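You operate a simulated robot arm through the tools that you are given. There is no shell and no other tool. Be economical: measure what you need, move in short steps, check, and stop when the job is done.

The job below is to be done with a simulated two-armed robot. You get a single attempt, and the scene is never put back.

TASK
Pick up the ring binder that says "wiring" from the binder board with one hand, pass it to the other hand and put it on the tin board.
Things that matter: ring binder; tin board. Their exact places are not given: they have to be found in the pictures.

It is judged by the outcome, as a careful person would: the job done as asked, and still so three seconds after it is handed in. It fails if anything else is knocked over, pushed out of place, dropped, spilled or broken.

THE ROBOT
Two 7-joint arms with two-finger parallel grippers on one trunk, on a base that drives. Base frame: it is fixed to the floor where the robot stands at the start and does not move with it; the origin is under the middle of the robot, x ahead of it, y to its left, z up. Units: m, rad, N and s.
The left shoulder is at the start at [0.07, 0.177, 0.984], the right one opposite. With the tool pointing down near the work surface each hand reaches from about 0.1 to 0.46 m from the robot's upright axis, wherever it stands, measured 20 degrees to its own side. Places, roughly: tin board [0.6, -0.5, 1.6]. Payload 3.43 kg a hand.
Tool frame (each hand has its own): the origin (TCP) lies between the finger pads and is the grasp point; the fingertips stand 0.03 m ahead of it; z points along the fingers, y is the line along which they close. Largest opening 0.094 m; finger width 0.028, thickness 0.01; the body of the gripper, 0.05 by 0.096 m, starts 0.055 m behind the TCP.
Orientation is told as [roll, pitch, yaw] about the base's x, y, z axes, in that order, counted from this pose: with the fingers straight down and closing along the base's y, the tool's x points along the base's -x, its y along +y and its z along -z.

THE INTERFACE
- The arms move only by the tool servo_tool. It takes "left_plan", "right_plan" or both (then of equal length, played together; a hand with none holds still); each is a list of rows, each a list of 3 entries, a list of its own where there are three numbers: the shift along the tool's x, y, z in units of 200 mm (1.0 is 200 mm), then the turn, a rotation vector about the tool's x, y, z in units of 60 degrees (1.0 is 60 degrees), then the closure, from 0 (fully open) to 1 (shut). In form: [[[dx, dy, dz], [wx, wy, wz], claw], ...]. A call has 1 to 20 rows; each row is the pose to reach, as a shift and turn from the pose commanded when the call began, along the tool's axes at that moment. A call with a number of a shift or a turn outside -1 to 1 is refused whole. Rows are played at 5 a second. More than 0.05 m and 0.15 rad between two rows, or a gripper value outside its range, and nothing of the call is played. Where a pose cannot be reached the arm comes as near as it can. A force on the tool above 40 N (or 10 N above the force at the start of the call, whichever is more), or a blocked arm, ends the call early, and 0.2 s more pass. The fingers move at their own pace (about 0.153 m/s each) and stop on an object; they squeeze with about 33 N. The grip force told is the motor's: it shows also when the fingers shut on nothing. Time passes only in rows, and 0.2 s behind the last, so rows that repeat a pose let the fingers close. It gives the time, the measured TCP pose, the force on the tool (base axes), the opening and the grip force at its end, in the units of the frame above (readings bear some noise), with the torque about the TCP (base axes, N m) and any sound that the robot's microphone picked up.
- Cameras (640 x 400 px; columns grow to the right, rows downward): "scene" is now at [0.136, -0.0332, 1.3452]; the picture's right is [-0.36, -0.93, -0.00], its down [-0.11, 0.04, -0.99] and it looks along [0.93, -0.36, -0.12] (base axes); focal length 214 px, centre (320, 200). "left" rides on the left gripper at [0.076, -0.014, -0.102] in its tool frame; the picture's right is [0.18, 0.98, 0.00], its down [-0.75, 0.14, -0.64] and it looks along [-0.63, 0.12, 0.77] (tool axes); focal length 243 px, centre (320, 200). "right" rides on the right gripper at [0.076, 0.014, -0.102] in its tool frame; the picture's right is [-0.18, 0.98, 0.00], its down [-0.75, -0.14, -0.64] and it looks along [-0.63, -0.12, 0.77] (tool axes); focal length 243 px, centre (320, 200).
- snapshot(camera): a new picture of that camera. The clock stands still meanwhile.
- slide_trunk(by): slides the trunk up (or, below 0, down) by that many m; the arms and the scene camera ride with it, the base frame stays. It gives what a move gives, with no picture.
- roll_base(legs): drives the robot by 1 to 6 legs, each [ahead, turn to the left] in m and rad, along the robot's own axes; the way and the turn of a leg run together, so that a leg with both is an arc; at most 1.5 m and 3.142 rad a leg. The arms and the cameras ride along, it lands a little off, and it stops where it bumps. It gives what a move gives.
- head_to(pan, tilt): turns the head with the scene camera to pan (to the left, within 1.501 rad either way) and tilt (down, from -0.506 to 1.204), counted from straight ahead of the robot. It gives what a move gives.
- pixel_to_xyz(camera, pixels): for up to 12 pixels [column, row] of the newest picture of that camera ("zoom" is the newest enlarged one), the place [x, y, z] in the base frame of the surface seen there, good to about 0.003 m. The clock stands still meanwhile.
- enlarge(camera, box): a new picture of the part [left, top, right, bottom] of that camera's present view, enlarged. The clock stands still meanwhile.
- hand_in(): hands the job in; it is judged then, once.

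Go step by step. Measure first, check grasps and placings, and put right what went wrong. The budget is 80 turns and 62 pictures, counting those below and the enlarged ones. Unless the task says otherwise, let go and move clear before handing in, and close with one line.

The tools are called after "Call:" by a JSON object that holds its "api" and its "payload". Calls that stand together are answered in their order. servo_tool: Moves the arms, as the interface text tells. Its arguments: {"type":"object","properties":{"left_plan":{"type":"array","items":{"type":"array"}},"right_plan":{"type":"array","items":{"type":"array"}}},"required":[]} The other tools are called the same way: slide_trunk (by) slides the trunk up or down; roll_base (legs) drives the base; head_to (pan, tilt) turns the head that bears the scene camera; snapshot (camera) takes a picture; pixel_to_xyz (camera, pixels) gives the place of the surface under pixels of a picture; enlarge (camera, box) takes an enlarged picture of a part of a camera's view; hand_in () hands the job in.

At the start:

```text
time_s: 0.0
left_eef_pos: [0.4165, -0.0731, 0.9999]
left_orientation: [0.001, 0.0, 0.0]
left_force: [-0.2, -0.2, -0.4]
left_moment: [-0.03, 0.01, 0.0]
left_grip_width: 0.0938
left_grasp_force: 0.0
right_eef_pos: [0.3117, -0.4495, 0.9988]
right_orientation: [0.001, 0.0, 0.001]
right_force: [0.5, -0.7, 0.6]
right_moment: [-0.01, 0.01, 0.01]
right_grip_width: 0.094
right_grasp_force: 0.1
trunk travel left (down, up): [-0.564, 0.276]
robot x, y, heading: [-0.0013, -0.0022, -0.002]
head pan, tilt: [-0.367, 0.122]
```

scene: 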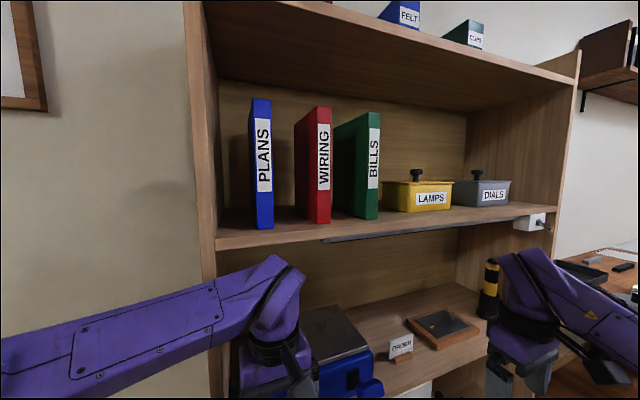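
right: 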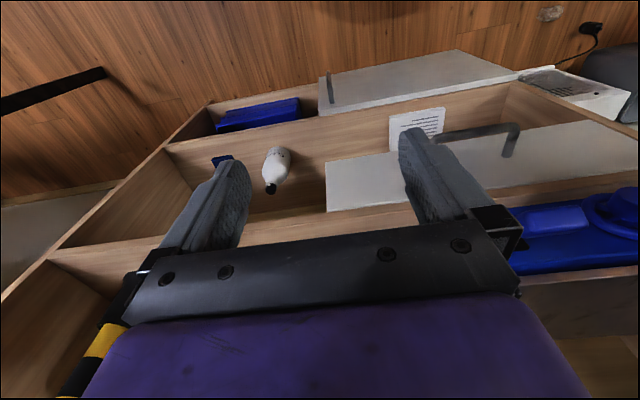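
left: 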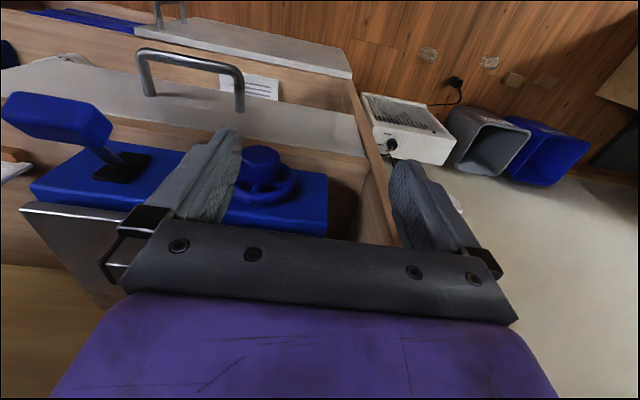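

The scene picture shows the WIRING binder (red, around pixel 320,165) between PLANS and BILLS on a shelf, with a higher board above holding FELT and others. I'll measure key points and tilt up for the higher board.

Call:
{"api": "pixel_to_xyz", "payload": {"camera": "scene", "pixels": [[318, 108], [331, 108], [331, 220], [313, 222], [296, 125], [300, 215], [270, 226], [252, 100], [377, 217], [335, 130], [300, 235], [400, 14]]}}

Call:
{"api": "head_to", "payload": {"pan": -0.6, "tilt": -0.35}}

Call:
{"api": "snapshot", "payload": {"camera": "scene"}}

```text
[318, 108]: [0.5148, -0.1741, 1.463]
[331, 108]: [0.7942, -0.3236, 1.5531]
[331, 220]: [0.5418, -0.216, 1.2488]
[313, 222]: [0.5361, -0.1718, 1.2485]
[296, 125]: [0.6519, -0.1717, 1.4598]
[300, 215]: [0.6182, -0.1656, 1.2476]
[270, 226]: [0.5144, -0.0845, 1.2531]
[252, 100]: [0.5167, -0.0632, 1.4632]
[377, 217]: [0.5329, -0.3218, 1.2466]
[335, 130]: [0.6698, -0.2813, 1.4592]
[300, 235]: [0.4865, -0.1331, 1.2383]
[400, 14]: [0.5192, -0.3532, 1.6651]
```

```text
time_s: 0.9
left_eef_pos: [0.4168, -0.0725, 1.0014]
left_orientation: [-0.001, 0.0, 0.001]
left_force: [0.3, -0.2, 0.3]
left_moment: [0.02, 0.02, -0.03]
left_grip_width: 0.094
left_grasp_force: 0.2
right_eef_pos: [0.3122, -0.4507, 0.9998]
right_orientation: [0.001, 0.0, 0.0]
right_force: [0.6, 1.0, -0.4]
right_moment: [-0.03, 0.0, -0.06]
right_grip_width: 0.0939
right_grasp_force: 0.1
trunk travel left (down, up): [-0.564, 0.276]
robot x, y, heading: [-0.0018, -0.002, 0.004]
head pan, tilt: [-0.6, -0.351]
```

```text
58 pictures are left
```

scene: 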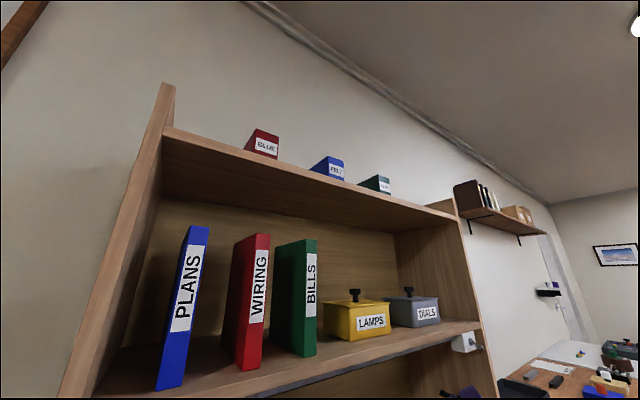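

The upper board (front edge around z 1.67) holds GLUE, FELT and CUPS tins, so this is the tin board. I'll measure it, raise the trunk and look again.

Call:
{"api": "pixel_to_xyz", "payload": {"camera": "scene", "pixels": [[255, 152], [275, 157], [262, 130], [330, 176], [344, 179], [376, 192], [390, 194], [383, 177], [415, 205], [440, 207], [300, 245], [167, 130]]}}

Call:
{"api": "slide_trunk", "payload": {"by": 0.27}}

Call:
{"api": "head_to", "payload": {"pan": -0.7, "tilt": 0.1}}

Call:
{"api": "snapshot", "payload": {"camera": "scene"}}

```text
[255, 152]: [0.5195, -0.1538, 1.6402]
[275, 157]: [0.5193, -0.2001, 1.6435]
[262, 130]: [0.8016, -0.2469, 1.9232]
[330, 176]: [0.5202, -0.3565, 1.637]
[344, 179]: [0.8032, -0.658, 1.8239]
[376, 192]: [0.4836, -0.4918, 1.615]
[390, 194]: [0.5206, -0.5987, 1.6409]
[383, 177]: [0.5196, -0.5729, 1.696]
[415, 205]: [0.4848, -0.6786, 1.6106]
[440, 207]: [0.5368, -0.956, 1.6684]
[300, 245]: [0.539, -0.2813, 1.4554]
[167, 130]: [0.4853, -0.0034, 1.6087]
```

```text
time_s: 3.7
left_eef_pos: [0.4182, -0.0715, 1.2693]
left_orientation: [-0.001, -0.001, -0.001]
left_force: [0.8, 0.1, 0.2]
left_moment: [-0.01, -0.02, 0.01]
left_grip_width: 0.0941
left_grasp_force: 0.0
right_eef_pos: [0.3122, -0.4509, 1.2696]
right_orientation: [-0.001, -0.001, 0.001]
right_force: [-0.5, -0.3, 0.2]
right_moment: [-0.02, 0.02, 0.03]
right_grip_width: 0.0942
right_grasp_force: 0.0
trunk travel left (down, up): [-0.834, 0.006]
robot x, y, heading: [-0.0026, 0.0002, -0.001]
head pan, tilt: [-0.6, -0.351]
```

```text
time_s: 4.6
left_eef_pos: [0.4177, -0.072, 1.2697]
left_orientation: [-0.002, -0.001, -0.001]
left_force: [0.4, -0.2, 0.7]
left_moment: [0.01, 0.0, 0.01]
left_grip_width: 0.0938
left_grasp_force: 0.1
right_eef_pos: [0.3129, -0.4511, 1.2704]
right_orientation: [0.001, 0.0, -0.002]
right_force: [-0.3, -0.2, -0.2]
right_moment: [-0.01, 0.0, 0.0]
right_grip_width: 0.0939
right_grasp_force: 0.2
trunk travel left (down, up): [-0.834, 0.006]
robot x, y, heading: [-0.0016, 0.0018, -0.003]
head pan, tilt: [-0.7, 0.099]
```

```text
57 pictures are left
```

scene: 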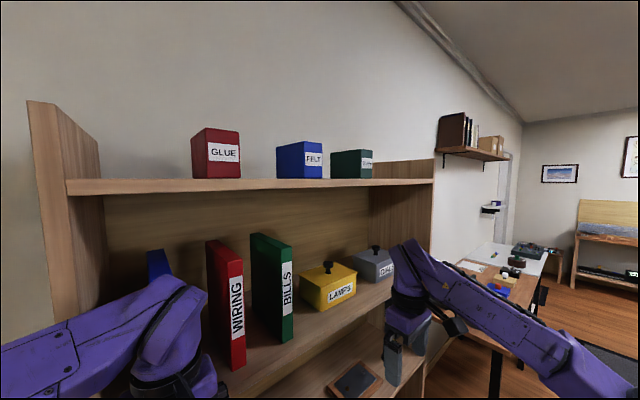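

The raised view shows the tin board almost edge-on with GLUE, FELT, CUPS. I'll measure tins and the board's free spans.

Call:
{"api": "pixel_to_xyz", "payload": {"camera": "scene", "pixels": [[207, 176], [240, 175], [240, 135], [305, 176], [322, 176], [360, 175], [372, 175], [372, 152], [400, 181], [425, 180], [140, 185], [434, 170]]}}

Call:
{"api": "enlarge", "payload": {"camera": "scene", "box": [180, 110, 440, 200]}}

```text
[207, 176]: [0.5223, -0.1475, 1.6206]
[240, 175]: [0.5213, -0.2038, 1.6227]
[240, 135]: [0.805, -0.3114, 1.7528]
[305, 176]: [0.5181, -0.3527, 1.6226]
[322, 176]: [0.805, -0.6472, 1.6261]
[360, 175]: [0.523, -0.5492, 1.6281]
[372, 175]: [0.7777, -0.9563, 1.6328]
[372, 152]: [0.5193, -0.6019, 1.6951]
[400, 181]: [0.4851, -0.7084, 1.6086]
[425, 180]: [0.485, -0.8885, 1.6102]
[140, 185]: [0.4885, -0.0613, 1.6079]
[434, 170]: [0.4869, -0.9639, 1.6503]
```

```text
2.46 times, centred on (310, 155) of scene
```

zoom: 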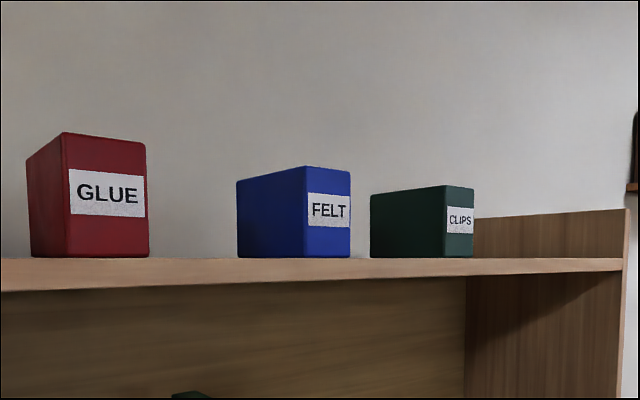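

Board top is z≈1.62, free stretch from CLIPS (y≈-0.60) to the right panel (y≈-0.94). I plan to shift the base to y≈-0.4 so the left hand can pick and the right can place; first check the right side for obstacles.

Call:
{"api": "pixel_to_xyz", "payload": {"camera": "scene", "pixels": [[470, 335], [520, 300], [430, 370], [480, 255], [585, 290]]}}

Call:
{"api": "head_to", "payload": {"pan": -1.45, "tilt": 0.6}}

Call:
{"api": "snapshot", "payload": {"camera": "scene"}}

```text
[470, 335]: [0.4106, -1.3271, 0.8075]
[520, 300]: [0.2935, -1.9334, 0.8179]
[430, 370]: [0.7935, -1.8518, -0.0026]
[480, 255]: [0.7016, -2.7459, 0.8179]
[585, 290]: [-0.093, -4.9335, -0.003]
```

```text
time_s: 5.7
left_eef_pos: [0.419, -0.0726, 1.2698]
left_orientation: [0.0, 0.0, 0.001]
left_force: [-0.5, 0.6, 0.8]
left_moment: [0.02, -0.02, 0.02]
left_grip_width: 0.0942
left_grasp_force: 0.1
right_eef_pos: [0.3127, -0.4498, 1.2694]
right_orientation: [-0.001, 0.0, 0.0]
right_force: [-0.8, 0.9, 0.5]
right_moment: [0.02, 0.02, -0.01]
right_grip_width: 0.094
right_grasp_force: 0.0
trunk travel left (down, up): [-0.834, 0.006]
robot x, y, heading: [-0.0012, 0.0024, 0.002]
head pan, tilt: [-1.45, 0.6]
```

```text
55 pictures are left
```

scene: 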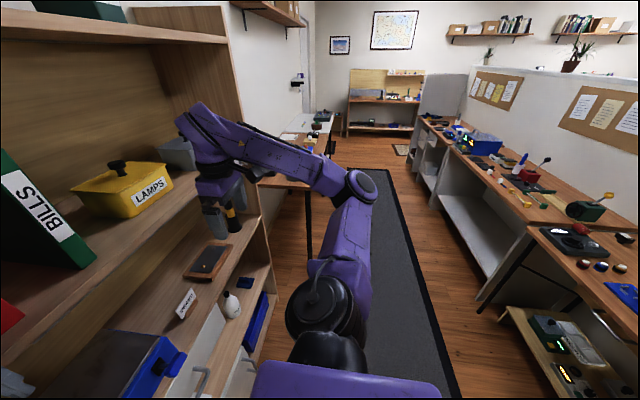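

There's a counter behind the robot on the right (pixels 480,300). I'll measure how wide the aisle is.

Call:
{"api": "pixel_to_xyz", "payload": {"camera": "scene", "pixels": [[535, 235], [480, 305], [500, 310], [520, 330], [450, 160], [438, 220], [323, 160], [300, 180], [550, 385], [380, 380]]}}

```text
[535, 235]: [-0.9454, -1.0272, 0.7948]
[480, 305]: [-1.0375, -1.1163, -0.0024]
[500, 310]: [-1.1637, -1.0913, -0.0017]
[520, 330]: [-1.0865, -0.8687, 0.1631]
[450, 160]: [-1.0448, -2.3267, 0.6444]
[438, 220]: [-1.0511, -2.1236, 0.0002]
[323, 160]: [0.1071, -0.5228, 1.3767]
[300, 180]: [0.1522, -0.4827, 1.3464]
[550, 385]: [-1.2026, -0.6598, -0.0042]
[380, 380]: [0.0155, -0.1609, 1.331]
```

The aisle spans x from about -0.94 to 0.485, enough room. I'll back up, turn right, drive 0.4 m, and turn back.

Call:
{"api": "roll_base", "payload": {"legs": [[-0.25, 0], [0, -1.571], [0.4, 0], [0, 1.571]]}}

Call:
{"api": "head_to", "payload": {"pan": 0.0, "tilt": 0.15}}

Call:
{"api": "snapshot", "payload": {"camera": "scene"}}

```text
time_s: 17.2
left_eef_pos: [0.1744, -0.4649, 1.2702]
left_orientation: [0.001, 0.0, 0.013]
left_force: [-0.2, 0.5, 0.4]
left_moment: [0.02, -0.01, 0.02]
left_grip_width: 0.0944
left_grasp_force: 0.1
right_eef_pos: [0.0729, -0.8439, 1.27]
right_orientation: [0.001, 0.001, 0.011]
right_force: [0.2, 0.1, -0.9]
right_moment: [0.0, 0.03, 0.02]
right_grip_width: 0.0938
right_grasp_force: 0.1
trunk travel left (down, up): [-0.834, 0.006]
robot x, y, heading: [-0.2426, -0.3961, 0.011]
head pan, tilt: [-1.45, 0.6]
```

```text
time_s: 18.8
left_eef_pos: [0.1743, -0.4651, 1.2703]
left_orientation: [0.0, 0.0, 0.012]
left_force: [0.5, -0.5, 0.6]
left_moment: [-0.01, 0.01, -0.01]
left_grip_width: 0.094
left_grasp_force: 0.0
right_eef_pos: [0.0733, -0.844, 1.2685]
right_orientation: [-0.001, -0.002, 0.011]
right_force: [0.6, 0.2, 0.0]
right_moment: [-0.02, 0.0, 0.01]
right_grip_width: 0.094
right_grasp_force: 0.1
trunk travel left (down, up): [-0.834, 0.006]
robot x, y, heading: [-0.2422, -0.3969, 0.01]
head pan, tilt: [0.0, 0.15]
```

```text
54 pictures are left
```

scene: 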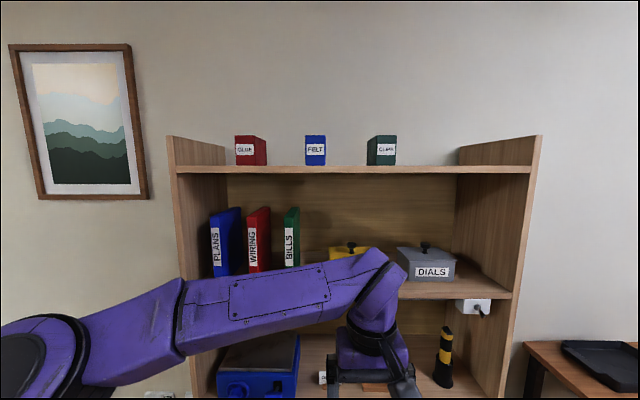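

The base is now at (-0.242, -0.397) facing the shelf with all binders ahead. I'll rotate the left hand to point forward while shifting it left and up.

Call:
{"api": "servo_tool", "payload": {"left_plan": [[[0, 0.09, -0.03], [0, -0.125, 0], 0], [[0, 0.18, -0.06], [0, -0.25, 0], 0], [[0, 0.27, -0.09], [0, -0.375, 0], 0], [[0, 0.36, -0.12], [0, -0.5, 0], 0], [[0, 0.45, -0.15], [0, -0.625, 0], 0], [[0, 0.54, -0.18], [0, -0.75, 0], 0], [[0, 0.63, -0.21], [0, -0.875, 0], 0], [[0, 0.72, -0.25], [0, -1.0, 0], 0], [[0, 0.72, -0.25], [0, -1.0, 0], 0]]}}

```text
time_s: 20.8
left_eef_pos: [0.1731, -0.3207, 1.3199]
left_orientation: [0.001, -1.049, 0.01]
left_force: [0.1, -0.2, -0.3]
left_moment: [0.01, 0.0, 0.04]
left_grip_width: 0.0942
left_grasp_force: 0.2
right_eef_pos: [0.0743, -0.8444, 1.2703]
right_orientation: [0.001, 0.002, 0.009]
right_force: [0.8, -0.2, -0.2]
right_moment: [0.01, -0.01, 0.0]
right_grip_width: 0.094
right_grasp_force: 0.1
trunk travel left (down, up): [-0.834, 0.006]
robot x, y, heading: [-0.2465, -0.3964, 0.008]
head pan, tilt: [0.0, 0.15]
```

Left hand is 60° up; I'll finish the last 30° and shift to y≈-0.194.

Call:
{"api": "servo_tool", "payload": {"left_plan": [[[0, 0.126, 0], [0, -0.1, 0], 0], [[0, 0.252, 0], [0, -0.2, 0], 0], [[0, 0.378, 0], [0, -0.3, 0], 0], [[0, 0.504, 0], [0, -0.4, 0], 0], [[0, 0.63, 0], [0, -0.5, 0], 0], [[0, 0.63, 0], [0, -0.5, 0], 0]]}}

Call:
{"api": "snapshot", "payload": {"camera": "left"}}

Call:
{"api": "snapshot", "payload": {"camera": "scene"}}

```text
time_s: 22.1
left_eef_pos: [0.2374, -0.221, 1.354]
left_orientation: [2.246, -1.569, -2.236]
left_force: [0.3, 0.7, -0.1]
left_moment: [0.01, 0.02, 0.01]
left_grip_width: 0.0941
left_grasp_force: 0.1
left hand out of reach, approached as far as the arm can: row 2, 3, 4, 5, 6
right_eef_pos: [0.0748, -0.8444, 1.2692]
right_orientation: [0.002, 0.0, 0.009]
right_force: [0.2, 0.3, 0.8]
right_moment: [0.01, 0.01, 0.01]
right_grip_width: 0.094
right_grasp_force: 0.1
trunk travel left (down, up): [-0.834, 0.006]
robot x, y, heading: [-0.2449, -0.3964, 0.012]
head pan, tilt: [0.0, 0.15]
```

```text
53 pictures are left
```

left: 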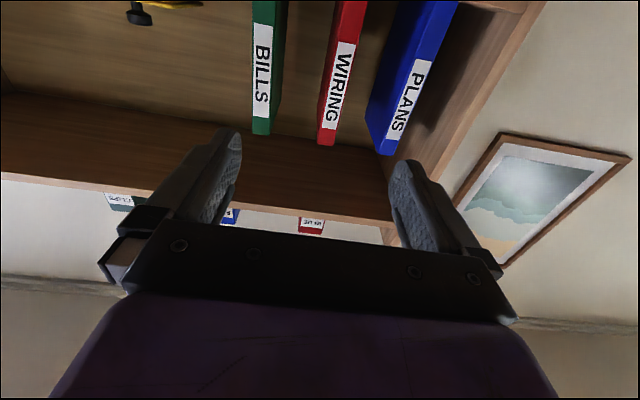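

```text
52 pictures are left
```

scene: 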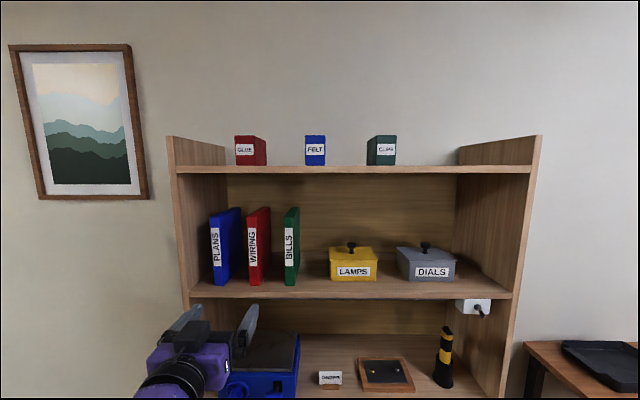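

The left hand points forward at (0.237,-0.221,1.354). Now I have an unobstructed view of WIRING (pixel 255,250), so I'll measure it precisely.

Call:
{"api": "enlarge", "payload": {"camera": "scene", "box": [190, 190, 318, 300]}}

```text
3.64 times, centred on (254, 245) of scene
```

zoom: 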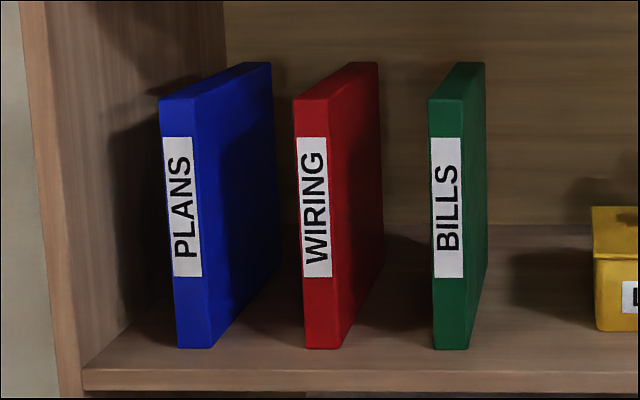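

Call:
{"api": "pixel_to_xyz", "payload": {"camera": "zoom", "pixels": [[297, 110], [325, 110], [310, 340], [338, 340], [335, 110], [374, 75], [352, 66], [377, 66], [380, 240], [193, 110], [432, 110], [200, 345]]}}

```text
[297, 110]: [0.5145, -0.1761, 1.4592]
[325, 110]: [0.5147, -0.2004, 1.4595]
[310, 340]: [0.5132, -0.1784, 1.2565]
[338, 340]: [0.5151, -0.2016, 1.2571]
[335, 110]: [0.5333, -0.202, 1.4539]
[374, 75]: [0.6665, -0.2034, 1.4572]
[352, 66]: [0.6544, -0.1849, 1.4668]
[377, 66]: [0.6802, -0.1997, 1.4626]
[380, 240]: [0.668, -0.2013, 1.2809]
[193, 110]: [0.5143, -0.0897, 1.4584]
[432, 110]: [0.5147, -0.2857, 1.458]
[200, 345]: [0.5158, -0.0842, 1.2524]
```

WIRING spans x 0.514–0.68, y -0.175 to -0.202, z 1.25–1.465. I'll drive forward 0.17 m and line the left hand up at y≈-0.189.

Call:
{"api": "roll_base", "payload": {"legs": [[0.17, -0.01]]}}

```text
time_s: 23.6
left_eef_pos: [0.4037, -0.223, 1.3535]
left_orientation: [3.06, -1.568, -3.058]
left_force: [-0.7, -0.2, 0.5]
left_moment: [0.01, 0.0, 0.0]
left_grip_width: 0.094
left_grasp_force: 0.0
right_eef_pos: [0.2351, -0.8466, 1.2708]
right_orientation: [0.0, -0.004, 0.001]
right_force: [-0.6, 0.3, 0.2]
right_moment: [0.02, -0.06, 0.01]
right_grip_width: 0.0938
right_grasp_force: 0.0
trunk travel left (down, up): [-0.834, 0.006]
robot x, y, heading: [-0.0745, -0.3939, -0.003]
head pan, tilt: [0.0, 0.15]
```

Left TCP at (0.404,-0.223,1.354). I'll make a small forward move to see which commanded pose it starts from.

Call:
{"api": "servo_tool", "payload": {"left_plan": [[[0, 0, 0.1], [0, 0, 0], 0], [[0, 0, 0.2], [0, 0, 0], 0], [[0, 0, 0.2], [0, 0, 0], 0]]}}

```text
time_s: 24.4
left_eef_pos: [0.4468, -0.2232, 1.3526]
left_orientation: [0.204, -1.571, -0.202]
left_force: [0.2, -0.6, -0.4]
left_moment: [0.02, -0.01, -0.02]
left_grip_width: 0.0941
left_grasp_force: 0.0
right_eef_pos: [0.2383, -0.8447, 1.27]
right_orientation: [0.001, 0.0, 0.002]
right_force: [-0.5, -0.1, 0.4]
right_moment: [-0.02, 0.01, -0.04]
right_grip_width: 0.0939
right_grasp_force: 0.0
trunk travel left (down, up): [-0.834, 0.006]
robot x, y, heading: [-0.0714, -0.3939, 0.002]
head pan, tilt: [0.0, 0.15]
```

It moves from the real pose. Shift +0.034 m in y to centre on the binder, then look.

Call:
{"api": "servo_tool", "payload": {"left_plan": [[[0, 0.085, 0], [0, 0, 0], 0], [[0, 0.172, 0], [0, 0, 0], 0], [[0, 0.172, 0], [0, 0, 0], 0]]}}

Call:
{"api": "snapshot", "payload": {"camera": "left"}}

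Call:
{"api": "snapshot", "payload": {"camera": "scene"}}

```text
time_s: 25.2
left_eef_pos: [0.4476, -0.1894, 1.3526]
left_orientation: [1.566, -1.57, -1.565]
left_force: [-0.3, -0.6, 0.1]
left_moment: [0.02, 0.02, 0.01]
left_grip_width: 0.0938
left_grasp_force: 0.0
right_eef_pos: [0.237, -0.8472, 1.2698]
right_orientation: [-0.001, 0.0, 0.002]
right_force: [0.0, 0.5, -0.4]
right_moment: [0.01, -0.01, 0.0]
right_grip_width: 0.0941
right_grasp_force: 0.0
trunk travel left (down, up): [-0.834, 0.006]
robot x, y, heading: [-0.071, -0.3935, 0.003]
head pan, tilt: [0.0, 0.15]
```

```text
50 pictures are left
```

left: 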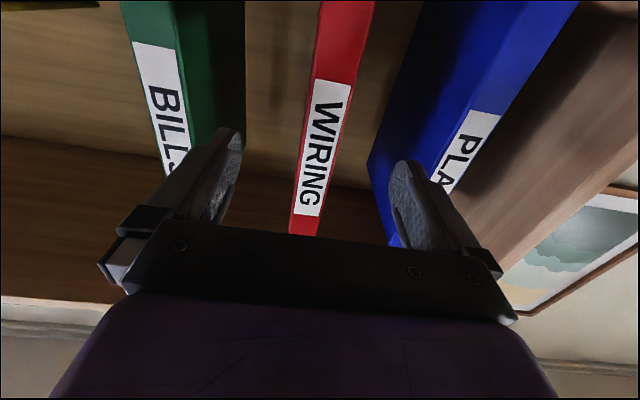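

```text
49 pictures are left
```

scene: 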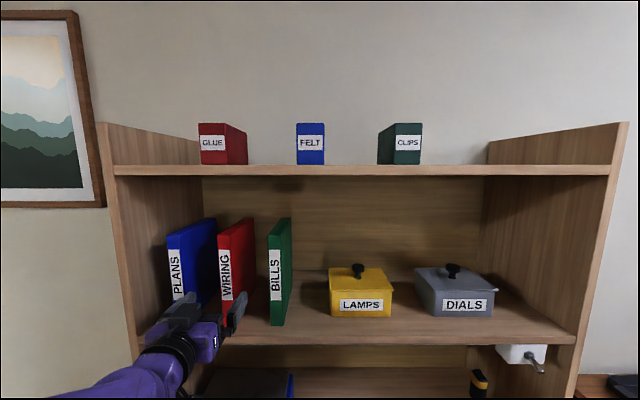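

WIRING is centred between the open fingers (pixel 318,150), with clearance to both neighbours. Advance 0.108 m and close.

Call:
{"api": "servo_tool", "payload": {"left_plan": [[[0, 0, 0.14], [0, 0, 0], 0], [[0, 0, 0.28], [0, 0, 0], 0], [[0, 0, 0.42], [0, 0, 0], 0], [[0, 0, 0.54], [0, 0, 0], 0], [[0, 0, 0.54], [0, 0, 0], 0]]}}

Call:
{"api": "snapshot", "payload": {"camera": "left"}}

```text
time_s: 26.4
left_eef_pos: [0.5539, -0.1893, 1.3522]
left_orientation: [2.891, -1.572, -2.891]
left_force: [-0.6, 0.5, -0.1]
left_moment: [0.01, -0.01, 0.01]
left_grip_width: 0.0942
left_grasp_force: 0.1
right_eef_pos: [0.2371, -0.8476, 1.2705]
right_orientation: [0.0, -0.001, 0.002]
right_force: [-0.2, 1.0, 0.5]
right_moment: [-0.04, -0.05, -0.03]
right_grip_width: 0.0938
right_grasp_force: 0.0
trunk travel left (down, up): [-0.834, 0.006]
robot x, y, heading: [-0.0782, -0.3924, 0.003]
head pan, tilt: [0.0, 0.15]
```

```text
48 pictures are left
```

left: 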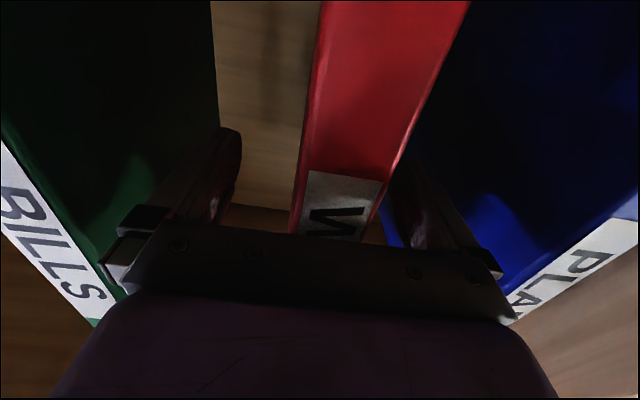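

By measurement the binder lies within the fingers (centre y -0.1885 against TCP -0.189). Closing the grip.

Call:
{"api": "servo_tool", "payload": {"left_plan": [[[0, 0, 0], [0, 0, 0], 0.4], [[0, 0, 0], [0, 0, 0], 0.6], [[0, 0, 0], [0, 0, 0], 1], [[0, 0, 0], [0, 0, 0], 1], [[0, 0, 0], [0, 0, 0], 1]]}}

Call:
{"api": "snapshot", "payload": {"camera": "scene"}}

```text
time_s: 27.6
left_eef_pos: [0.5547, -0.1882, 1.3529]
left_orientation: [1.717, -1.57, -1.714]
left_force: [-0.4, 0.2, -0.3]
left_moment: [0.03, -0.01, 0.09]
left_grip_width: 0.0339
left_grasp_force: 33.1
right_eef_pos: [0.2392, -0.8461, 1.2705]
right_orientation: [0.001, -0.002, 0.003]
right_force: [0.6, 0.0, 0.4]
right_moment: [0.02, 0.01, 0.0]
right_grip_width: 0.094
right_grasp_force: 0.0
trunk travel left (down, up): [-0.834, 0.006]
robot x, y, heading: [-0.077, -0.3966, 0.001]
head pan, tilt: [0.0, 0.15]
```

```text
47 pictures are left
```

scene: 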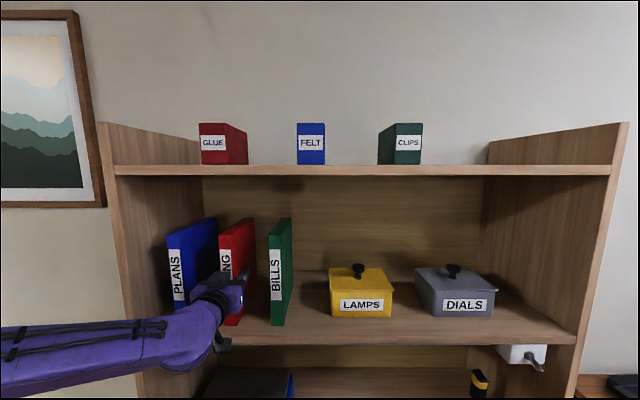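

Held at width 0.034 with 33 N. Lift 0.03 m, then check.

Call:
{"api": "servo_tool", "payload": {"left_plan": [[[-0.05, 0, 0], [0, 0, 0], 1], [[-0.1, 0, 0], [0, 0, 0], 1], [[-0.15, 0, 0], [0, 0, 0], 1], [[-0.15, 0, 0], [0, 0, 0], 1]]}}

Call:
{"api": "snapshot", "payload": {"camera": "scene"}}

```text
time_s: 28.6
left_eef_pos: [0.5553, -0.1879, 1.3837]
left_orientation: [-0.411, -1.57, 0.414]
left_force: [0.1, -0.5, -3.6]
left_moment: [0.03, 0.16, -0.03]
left_grip_width: 0.0342
left_grasp_force: 32.9
right_eef_pos: [0.2386, -0.8465, 1.2714]
right_orientation: [0.001, 0.0, 0.001]
right_force: [0.1, -0.8, -0.2]
right_moment: [0.0, 0.0, -0.04]
right_grip_width: 0.0941
right_grasp_force: 0.0
trunk travel left (down, up): [-0.834, 0.006]
robot x, y, heading: [-0.0733, -0.3959, 0.0]
head pan, tilt: [0.0, 0.15]
```

```text
46 pictures are left
```

scene: 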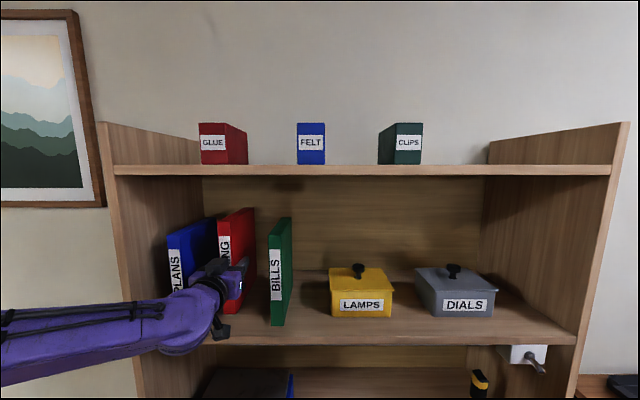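

Lifted cleanly (3.6 N). Pull straight out with the arm, then back up the base.

Call:
{"api": "servo_tool", "payload": {"left_plan": [[[-0.15, 0, -0.17], [0, 0, 0], 1], [[-0.15, 0, -0.34], [0, 0, 0], 1], [[-0.15, 0, -0.51], [0, 0, 0], 1], [[-0.15, 0, -0.68], [0, 0, 0], 1], [[-0.15, 0, -0.68], [0, 0, 0], 1]]}}

Call:
{"api": "roll_base", "payload": {"legs": [[-0.33, 0]]}}

Call:
{"api": "snapshot", "payload": {"camera": "scene"}}

```text
time_s: 29.8
left_eef_pos: [0.4187, -0.1875, 1.4112]
left_orientation: [0.005, -1.569, -0.003]
left_force: [0.6, -0.7, -3.4]
left_moment: [-0.02, 0.16, 0.02]
left_grip_width: 0.0342
left_grasp_force: 33.4
right_eef_pos: [0.2395, -0.8462, 1.2694]
right_orientation: [0.001, -0.001, 0.001]
right_force: [0.3, -0.7, -0.1]
right_moment: [0.04, -0.01, -0.02]
right_grip_width: 0.094
right_grasp_force: 0.1
trunk travel left (down, up): [-0.834, 0.006]
robot x, y, heading: [-0.0724, -0.398, 0.004]
head pan, tilt: [0.0, 0.15]
```

```text
time_s: 32.0
left_eef_pos: [0.0895, -0.1904, 1.4117]
left_orientation: [0.039, -1.57, -0.039]
left_force: [0.8, -0.1, -3.3]
left_moment: [-0.05, 0.17, 0.03]
left_grip_width: 0.0344
left_grasp_force: 32.6
right_eef_pos: [-0.0921, -0.8462, 1.2706]
right_orientation: [0.0, 0.002, 0.001]
right_force: [0.0, 0.2, 0.2]
right_moment: [-0.02, 0.02, 0.04]
right_grip_width: 0.0939
right_grasp_force: 0.1
trunk travel left (down, up): [-0.834, 0.006]
robot x, y, heading: [-0.4104, -0.401, 0.002]
head pan, tilt: [0.0, 0.15]
```

```text
45 pictures are left
```

scene: 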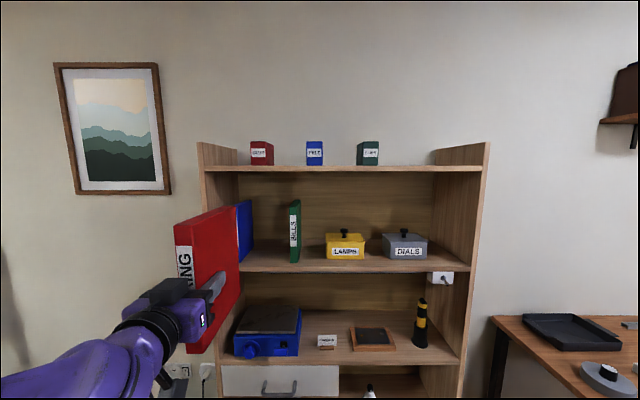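

The binder is out and clear, held by the left hand. Now I'll yaw the left hand to the right so the binder's page edge points toward the right hand.

Call:
{"api": "servo_tool", "payload": {"left_plan": [[[0, -0.03, 0], [0.125, 0, 0], 1], [[0, -0.06, 0], [0.25, 0, 0], 1], [[0, -0.09, 0], [0.375, 0, 0], 1], [[0, -0.12, 0], [0.5, 0, 0], 1], [[0, -0.15, 0], [0.625, 0, 0], 1], [[0, -0.18, 0], [0.75, 0, 0], 1], [[0, -0.21, 0], [0.875, 0, 0], 1], [[0, -0.25, 0], [1.0, 0, 0], 1], [[0, -0.25, 0], [1.0, 0, 0], 1]]}}

Call:
{"api": "snapshot", "payload": {"camera": "scene"}}

```text
time_s: 34.0
left_eef_pos: [0.0528, -0.287, 1.4042]
left_orientation: [-1.955, -1.56, 0.999]
left_force: [0.2, -0.2, -3.3]
left_moment: [0.12, 0.1, -0.02]
left_grip_width: 0.0342
left_grasp_force: 32.9
left hand out of reach, approached as far as the arm can: row 7, 8, 9
right_eef_pos: [-0.0932, -0.8479, 1.2694]
right_orientation: [0.003, -0.002, 0.0]
right_force: [-0.5, 0.5, -0.5]
right_moment: [0.06, -0.01, 0.02]
right_grip_width: 0.094
right_grasp_force: 0.0
trunk travel left (down, up): [-0.834, 0.006]
robot x, y, heading: [-0.4077, -0.3989, 0.001]
head pan, tilt: [0.0, 0.15]
```

```text
44 pictures are left
```

scene: 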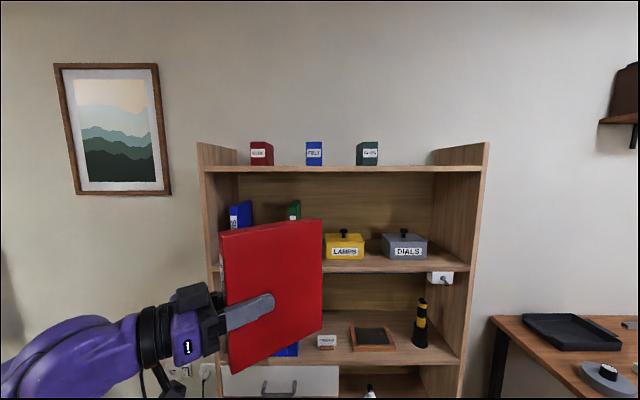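

The left hand stopped at about 55° of yaw. Moving it further right/forward should allow more turn; trying that.

Call:
{"api": "servo_tool", "payload": {"left_plan": [[[0, -0.01, 0.1], [0, 0, 0], 1], [[0, -0.02, 0.2], [0.1, 0, 0], 1], [[0, -0.03, 0.3], [0.2, 0, 0], 1], [[0, -0.045, 0.41], [0.3, 0, 0], 1], [[0, -0.045, 0.41], [0.4, 0, 0], 1], [[0, -0.045, 0.41], [0.5, 0, 0], 1], [[0, -0.045, 0.41], [0.6, 0, 0], 1], [[0, -0.045, 0.41], [0.6, 0, 0], 1]]}}

Call:
{"api": "snapshot", "payload": {"camera": "scene"}}

```text
time_s: 35.8
left_eef_pos: [0.0916, -0.36, 1.4064]
left_orientation: [-2.752, -1.56, 1.167]
left_force: [-0.8, -0.9, -4.0]
left_moment: [0.18, 0.02, 0.02]
left_grip_width: 0.0341
left_grasp_force: 33.1
left hand out of reach, approached as far as the arm can: row 2, 3, 4
right_eef_pos: [-0.0942, -0.8478, 1.27]
right_orientation: [0.002, 0.0, 0.0]
right_force: [-0.1, -0.4, 0.5]
right_moment: [0.0, 0.02, 0.0]
right_grip_width: 0.0941
right_grasp_force: 0.0
trunk travel left (down, up): [-0.834, 0.006]
robot x, y, heading: [-0.4085, -0.3959, 0.001]
head pan, tilt: [0.0, 0.15]
```

```text
43 pictures are left
```

scene: 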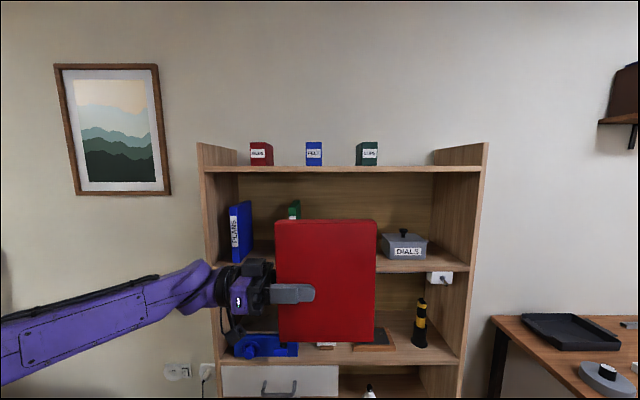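

Left hand now points to -y (90°), binder's page edge at y≈-0.48. The right hand will be pitched forward below and to the right first, then yawed to face +y, and raised to straddle the page edge.

Call:
{"api": "servo_tool", "payload": {"right_plan": [[[-0.1, 0.09, 0.03], [0, -0.125, 0], 0], [[-0.2, 0.18, 0.06], [0, -0.25, 0], 0], [[-0.3, 0.27, 0.09], [0, -0.375, 0], 0], [[-0.4, 0.36, 0.12], [0, -0.5, 0], 0], [[-0.5, 0.45, 0.16], [0, -0.625, 0], 0], [[-0.6, 0.54, 0.2], [0, -0.75, 0], 0], [[-0.7, 0.63, 0.24], [0, -0.875, 0], 0], [[-0.8, 0.7, 0.28], [0, -1.0, 0], 0], [[-0.8, 0.7, 0.28], [0, -1.0, 0], 0]]}}

Call:
{"api": "servo_tool", "payload": {"right_plan": [[[0, 0, 0], [0, -0.125, 0], 0], [[0, 0, 0], [0, -0.25, 0], 0], [[0, 0, 0], [0, -0.375, 0], 0], [[0, 0, 0], [0, -0.5, 0], 0], [[0, 0, 0], [0, -0.5, 0], 0]]}}

Call:
{"api": "snapshot", "payload": {"camera": "scene"}}

```text
time_s: 37.8
left_eef_pos: [0.091, -0.357, 1.4055]
left_orientation: [-2.827, -1.56, 1.244]
left_force: [-1.2, 0.0, -3.3]
left_moment: [0.2, -0.01, 0.07]
left_grip_width: 0.0341
left_grasp_force: 33.1
right_eef_pos: [0.0489, -0.7635, 1.1862]
right_orientation: [0.0, -1.049, 0.003]
right_force: [0.8, 0.1, -0.2]
right_moment: [-0.02, 0.0, -0.01]
right_grip_width: 0.0938
right_grasp_force: 0.0
right hand out of reach, approached as far as the arm can: row 4, 5, 6, 7, 8, 9
trunk travel left (down, up): [-0.834, 0.006]
robot x, y, heading: [-0.4086, -0.3962, 0.004]
head pan, tilt: [0.0, 0.15]
```

```text
time_s: 39.0
left_eef_pos: [0.0912, -0.3584, 1.4073]
left_orientation: [-2.747, -1.56, 1.162]
left_force: [-0.7, 0.3, -2.7]
left_moment: [0.15, -0.02, -0.02]
left_grip_width: 0.034
left_grasp_force: 32.7
right_eef_pos: [0.0389, -0.8056, 1.2224]
right_orientation: [-0.867, -1.535, 0.914]
right_force: [0.6, 0.0, -0.1]
right_moment: [-0.02, 0.0, 0.01]
right_grip_width: 0.094
right_grasp_force: 0.2
right hand out of reach, approached as far as the arm can: row 1, 2, 3, 4, 5
trunk travel left (down, up): [-0.834, 0.006]
robot x, y, heading: [-0.41, -0.3977, -0.001]
head pan, tilt: [0.0, 0.15]
```

```text
42 pictures are left
```

scene: 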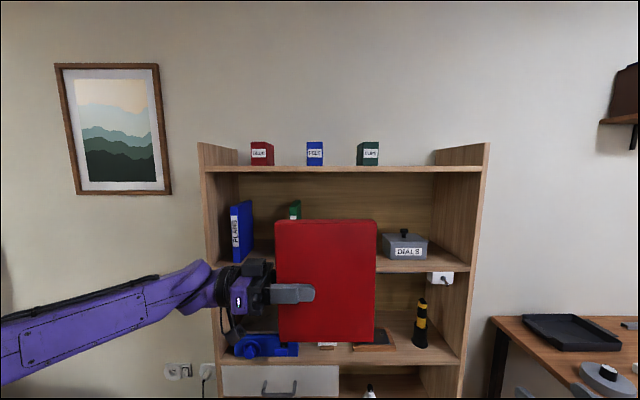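

Right hand points forward at (0.039,-0.806,1.222) but near a limit. I'll move it forward and left, then start yawing.

Call:
{"api": "servo_tool", "payload": {"right_plan": [[[0, 0.1, 0.12], [0, 0, 0], 0], [[0, 0.2, 0.24], [0, 0, 0], 0], [[0, 0.3, 0.36], [-0.1, 0, 0], 0], [[0, 0.4, 0.46], [-0.2, 0, 0], 0], [[0, 0.5, 0.5], [-0.32, 0, 0], 0], [[0, 0.6, 0.5], [-0.44, 0, 0], 0], [[0, 0.7, 0.5], [-0.56, 0, 0], 0], [[0, 0.75, 0.5], [-0.68, 0, 0], 0], [[0, 0.75, 0.5], [-0.8, 0, 0], 0], [[0, 0.75, 0.5], [-0.8, 0, 0], 0]]}}

Call:
{"api": "snapshot", "payload": {"camera": "scene"}}

```text
time_s: 41.2
left_eef_pos: [0.0924, -0.36, 1.4065]
left_orientation: [-2.742, -1.559, 1.156]
left_force: [-0.1, 0.5, -4.0]
left_moment: [0.15, 0.02, 0.02]
left_grip_width: 0.0342
left_grasp_force: 32.6
right_eef_pos: [0.1173, -0.6555, 1.2134]
right_orientation: [-0.017, -1.537, 0.902]
right_force: [0.0, 0.9, 0.5]
right_moment: [0.01, 0.01, -0.01]
right_grip_width: 0.0941
right_grasp_force: 0.1
right hand out of reach, approached as far as the arm can: row 1, 2, 3, 4, 5, 6, 7, 8, 9, 10
trunk travel left (down, up): [-0.834, 0.006]
robot x, y, heading: [-0.4056, -0.3994, -0.0]
head pan, tilt: [0.0, 0.15]
```

```text
41 pictures are left
```

scene: 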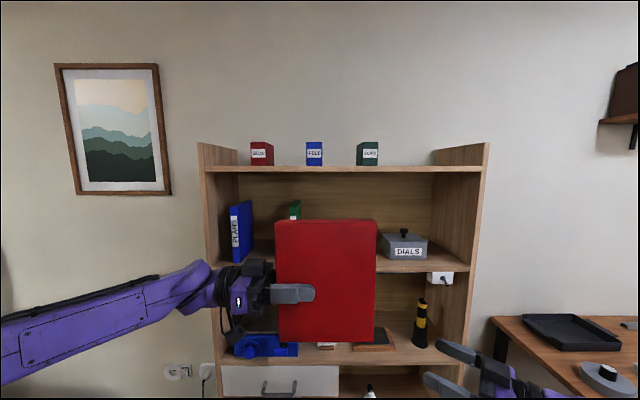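

Yaw is now ~51° at (0.117,-0.656,1.213). Continue toward y≈-0.455 and finish the yaw, staying below the binder's bottom (z≈1.30).

Call:
{"api": "servo_tool", "payload": {"right_plan": [[[0, 0.1, 0.1], [0, 0, 0], 0], [[0, 0.2, 0.2], [-0.08, 0, 0], 0], [[0, 0.3, 0.3], [-0.16, 0, 0], 0], [[0, 0.4, 0.4], [-0.26, 0, 0], 0], [[0, 0.5, 0.5], [-0.36, 0, 0], 0], [[0, 0.6, 0.6], [-0.46, 0, 0], 0], [[0, 0.7, 0.68], [-0.56, 0, 0], 0], [[0, 0.7, 0.68], [-0.65, 0, 0], 0], [[0, 0.7, 0.68], [-0.65, 0, 0], 0]]}}

Call:
{"api": "snapshot", "payload": {"camera": "scene"}}

Call:
{"api": "snapshot", "payload": {"camera": "right"}}

```text
time_s: 43.2
left_eef_pos: [0.092, -0.3591, 1.4074]
left_orientation: [-2.74, -1.561, 1.155]
left_force: [0.1, -0.3, -3.8]
left_moment: [0.15, -0.03, 0.04]
left_grip_width: 0.0343
left_grasp_force: 33.6
right_eef_pos: [-0.0229, -0.5483, 1.2219]
right_orientation: [0.614, -1.536, 0.89]
right_force: [-0.3, 0.3, -0.3]
right_moment: [-0.04, 0.01, 0.01]
right_grip_width: 0.0939
right_grasp_force: 0.1
right hand out of reach, approached as far as the arm can: row 1, 2, 3, 4, 5, 6, 7, 8, 9
trunk travel left (down, up): [-0.834, 0.006]
robot x, y, heading: [-0.4065, -0.3983, 0.003]
head pan, tilt: [0.0, 0.15]
```

```text
40 pictures are left
```

scene: 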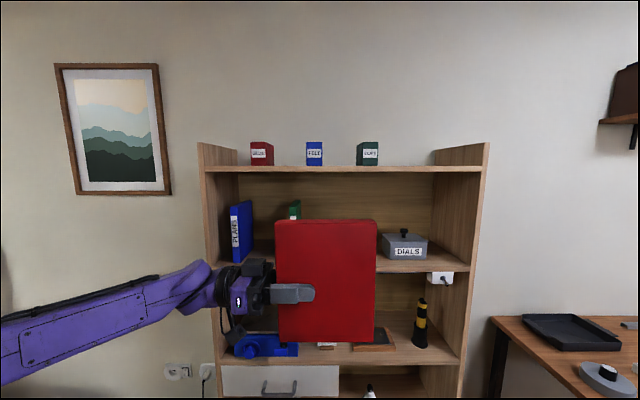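

```text
39 pictures are left
```

right: 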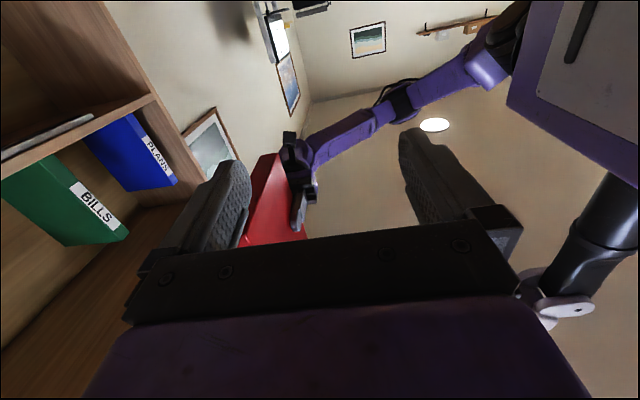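

Yaw is ~86° now at (-0.023,-0.548). Shift forward and left to get under the page edge.

Call:
{"api": "servo_tool", "payload": {"right_plan": [[[0, -0.12, 0.1], [0, 0, 0], 0], [[0, -0.24, 0.2], [0, 0, 0], 0], [[0, -0.36, 0.3], [-0.03, 0, 0], 0], [[0, -0.48, 0.4], [-0.06, -0.02, 0], 0], [[0, -0.54, 0.5], [-0.07, -0.033, 0], 0], [[0, -0.54, 0.5], [-0.07, -0.033, 0], 0]]}}

Call:
{"api": "snapshot", "payload": {"camera": "right"}}

```text
time_s: 44.6
left_eef_pos: [0.0919, -0.3588, 1.4072]
left_orientation: [-2.734, -1.561, 1.151]
left_force: [0.2, -0.5, -3.5]
left_moment: [0.14, 0.01, 0.01]
left_grip_width: 0.0342
left_grasp_force: 33.5
right_eef_pos: [0.0957, -0.456, 1.2187]
right_orientation: [1.919, -1.548, -0.344]
right_force: [-0.4, -0.4, 0.6]
right_moment: [-0.01, 0.0, 0.0]
right_grip_width: 0.0941
right_grasp_force: 0.0
right hand out of reach, approached as far as the arm can: row 1, 2
trunk travel left (down, up): [-0.834, 0.006]
robot x, y, heading: [-0.4063, -0.3922, 0.001]
head pan, tilt: [0.0, 0.15]
```

```text
38 pictures are left
```

right: 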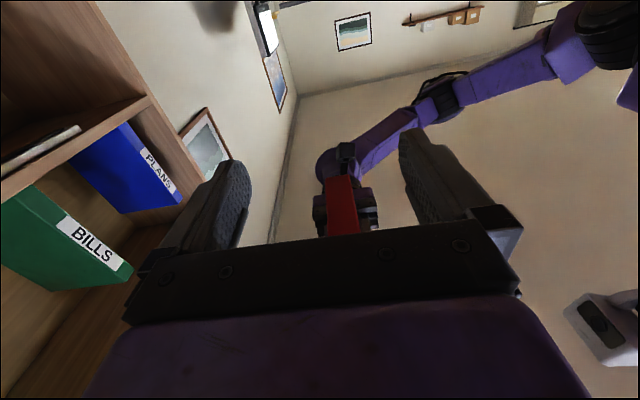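

The right hand now faces +y at (0.096,-0.456,1.219), binder centred between fingers. Check the binder's page edge from the scene before raising.

Call:
{"api": "snapshot", "payload": {"camera": "scene"}}

Call:
{"api": "pixel_to_xyz", "payload": {"camera": "scene", "pixels": [[372, 230], [372, 330], [280, 335], [280, 230], [374, 280], [325, 280]]}}

```text
37 pictures are left
```

scene: 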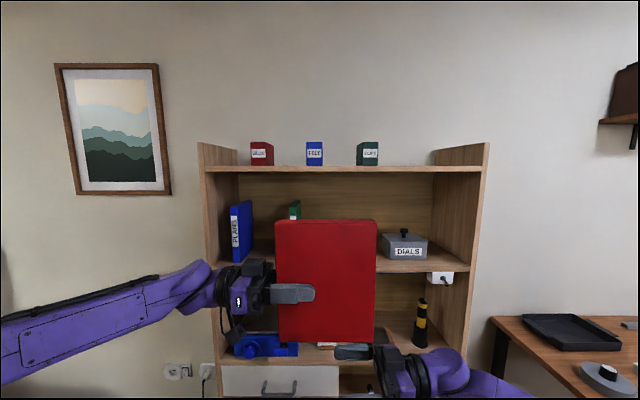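

```text
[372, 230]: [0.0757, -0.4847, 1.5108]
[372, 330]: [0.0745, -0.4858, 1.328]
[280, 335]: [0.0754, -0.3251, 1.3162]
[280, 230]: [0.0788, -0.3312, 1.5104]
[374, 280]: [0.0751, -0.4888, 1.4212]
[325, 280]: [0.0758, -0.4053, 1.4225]
```

Binder centre x≈0.092, page edge y≈-0.49; right fingers straddle it. Raise the right hand 0.19 m.

Call:
{"api": "servo_tool", "payload": {"right_plan": [[[-0.12, 0.017, 0], [0, 0, 0], 0], [[-0.24, 0.017, 0], [0, 0, 0], 0], [[-0.36, 0.017, 0], [0, 0, 0], 0], [[-0.48, 0.017, 0], [0, 0, 0], 0], [[-0.6, 0.017, 0], [0, 0, 0], 0], [[-0.72, 0.017, 0], [0, 0, 0], 0], [[-0.84, 0.017, 0], [0, 0, 0], 0], [[-0.96, 0.017, 0], [0, 0, 0], 0], [[-0.96, 0.017, 0], [0, 0, 0], 0]]}}

Call:
{"api": "snapshot", "payload": {"camera": "scene"}}

Call:
{"api": "snapshot", "payload": {"camera": "right"}}

```text
time_s: 46.6
left_eef_pos: [0.0917, -0.3594, 1.4053]
left_orientation: [-2.735, -1.56, 1.149]
left_force: [0.3, -0.4, -3.1]
left_moment: [0.18, 0.02, 0.0]
left_grip_width: 0.034
left_grasp_force: 33.0
right_eef_pos: [0.0957, -0.4572, 1.4098]
right_orientation: [1.894, -1.547, -0.32]
right_force: [-0.3, 0.6, -0.5]
right_moment: [0.02, 0.01, -0.02]
right_grip_width: 0.0942
right_grasp_force: 0.0
trunk travel left (down, up): [-0.834, 0.006]
robot x, y, heading: [-0.4099, -0.3959, -0.0]
head pan, tilt: [0.0, 0.15]
```

```text
36 pictures are left
```

scene: 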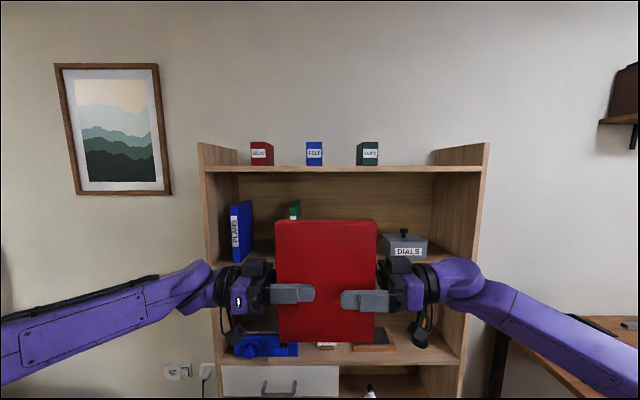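

```text
35 pictures are left
```

right: 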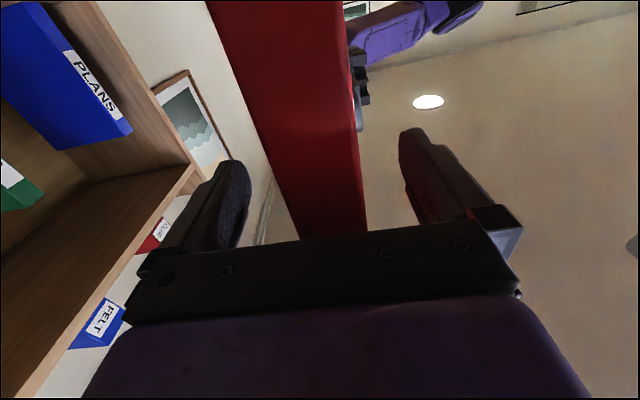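

Both hands straddle the binder as wanted. Close the right hand.

Call:
{"api": "servo_tool", "payload": {"right_plan": [[[0, 0, 0], [0, 0, 0], 0.4], [[0, 0, 0], [0, 0, 0], 0.55], [[0, 0, 0], [0, 0, 0], 0.7], [[0, 0, 0], [0, 0, 0], 1], [[0, 0, 0], [0, 0, 0], 1], [[0, 0, 0], [0, 0, 0], 1]]}}

```text
time_s: 48.0
left_eef_pos: [0.0931, -0.3581, 1.4068]
left_orientation: [-2.678, -1.558, 1.1]
left_force: [22.0, 4.4, -3.5]
left_moment: [-0.01, 0.4, 1.29]
left_grip_width: 0.0349
left_grasp_force: 33.1
right_eef_pos: [0.0949, -0.4581, 1.4097]
right_orientation: [1.908, -1.548, -0.33]
right_force: [-21.2, -4.6, 1.0]
right_moment: [0.23, -0.34, 0.88]
right_grip_width: 0.0344
right_grasp_force: 32.8
trunk travel left (down, up): [-0.834, 0.006]
robot x, y, heading: [-0.406, -0.3989, -0.001]
head pan, tilt: [0.0, 0.15]
```

Both grip, but there's 22 N of internal tension along x; relieve by moving the right hand ~3 mm toward -x.

Call:
{"api": "servo_tool", "payload": {"right_plan": [[[0, 0.008, 0], [0, 0, 0], 1], [[0, 0.016, 0], [0, 0, 0], 1], [[0, 0.016, 0], [0, 0, 0], 1]]}}

```text
time_s: 48.8
left_eef_pos: [0.0919, -0.3589, 1.406]
left_orientation: [-2.789, -1.562, 1.204]
left_force: [12.0, 5.2, -5.0]
left_moment: [-0.17, 0.32, 0.81]
left_grip_width: 0.0349
left_grasp_force: 33.3
right_eef_pos: [0.093, -0.4578, 1.4101]
right_orientation: [1.918, -1.55, -0.345]
right_force: [-12.5, -5.4, 2.5]
right_moment: [0.48, -0.26, 0.42]
right_grip_width: 0.0346
right_grasp_force: 33.4
trunk travel left (down, up): [-0.834, 0.006]
robot x, y, heading: [-0.4066, -0.3962, 0.002]
head pan, tilt: [0.0, 0.15]
```

Tension halved; the right grip is firm. A little more relief, then open the left hand.

Call:
{"api": "servo_tool", "payload": {"right_plan": [[[0, 0.008, 0], [0, 0, 0], 1], [[0, 0.016, 0], [0, 0, 0], 1], [[0, 0.016, 0], [0, 0, 0], 1]]}}

Call:
{"api": "servo_tool", "payload": {"left_plan": [[[0, 0, 0], [0, 0, 0], 0.5], [[0, 0, 0], [0, 0, 0], 0.2], [[0, 0, 0], [0, 0, 0], 0], [[0, 0, 0], [0, 0, 0], 0]]}}

Call:
{"api": "snapshot", "payload": {"camera": "scene"}}

```text
time_s: 49.6
left_eef_pos: [0.0915, -0.359, 1.4059]
left_orientation: [-2.821, -1.562, 1.237]
left_force: [-5.6, 1.4, -6.0]
left_moment: [0.37, 0.4, 0.8]
left_grip_width: 0.0346
left_grasp_force: 33.7
right_eef_pos: [0.0904, -0.4596, 1.4094]
right_orientation: [1.91, -1.55, -0.341]
right_force: [5.3, -2.7, 2.1]
right_moment: [0.04, -0.36, -1.36]
right_grip_width: 0.0342
right_grasp_force: 33.1
trunk travel left (down, up): [-0.834, 0.006]
robot x, y, heading: [-0.4064, -0.3948, 0.0]
head pan, tilt: [0.0, 0.15]
```

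```text
time_s: 50.6
left_eef_pos: [0.0921, -0.3577, 1.4057]
left_orientation: [-2.762, -1.561, 1.177]
left_force: [-0.3, 0.2, 0.9]
left_moment: [-0.01, 0.0, -0.01]
left_grip_width: 0.094
left_grasp_force: 0.0
right_eef_pos: [0.0899, -0.458, 1.4093]
right_orientation: [1.893, -1.549, -0.318]
right_force: [-0.7, 0.2, -0.1]
right_moment: [-0.16, 0.01, -0.01]
right_grip_width: 0.034
right_grasp_force: 33.0
trunk travel left (down, up): [-0.834, 0.006]
robot x, y, heading: [-0.403, -0.3991, -0.001]
head pan, tilt: [0.0, 0.15]
```

```text
34 pictures are left
```

scene: 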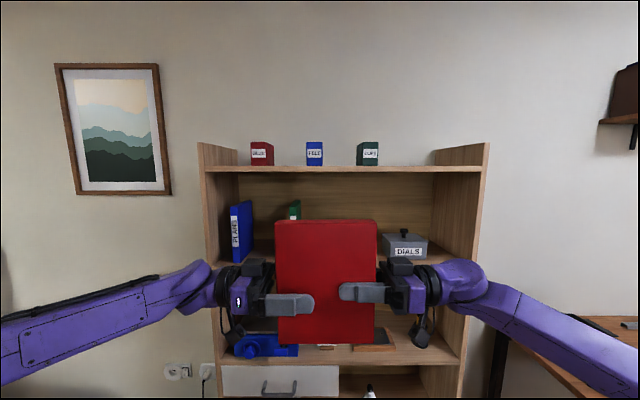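

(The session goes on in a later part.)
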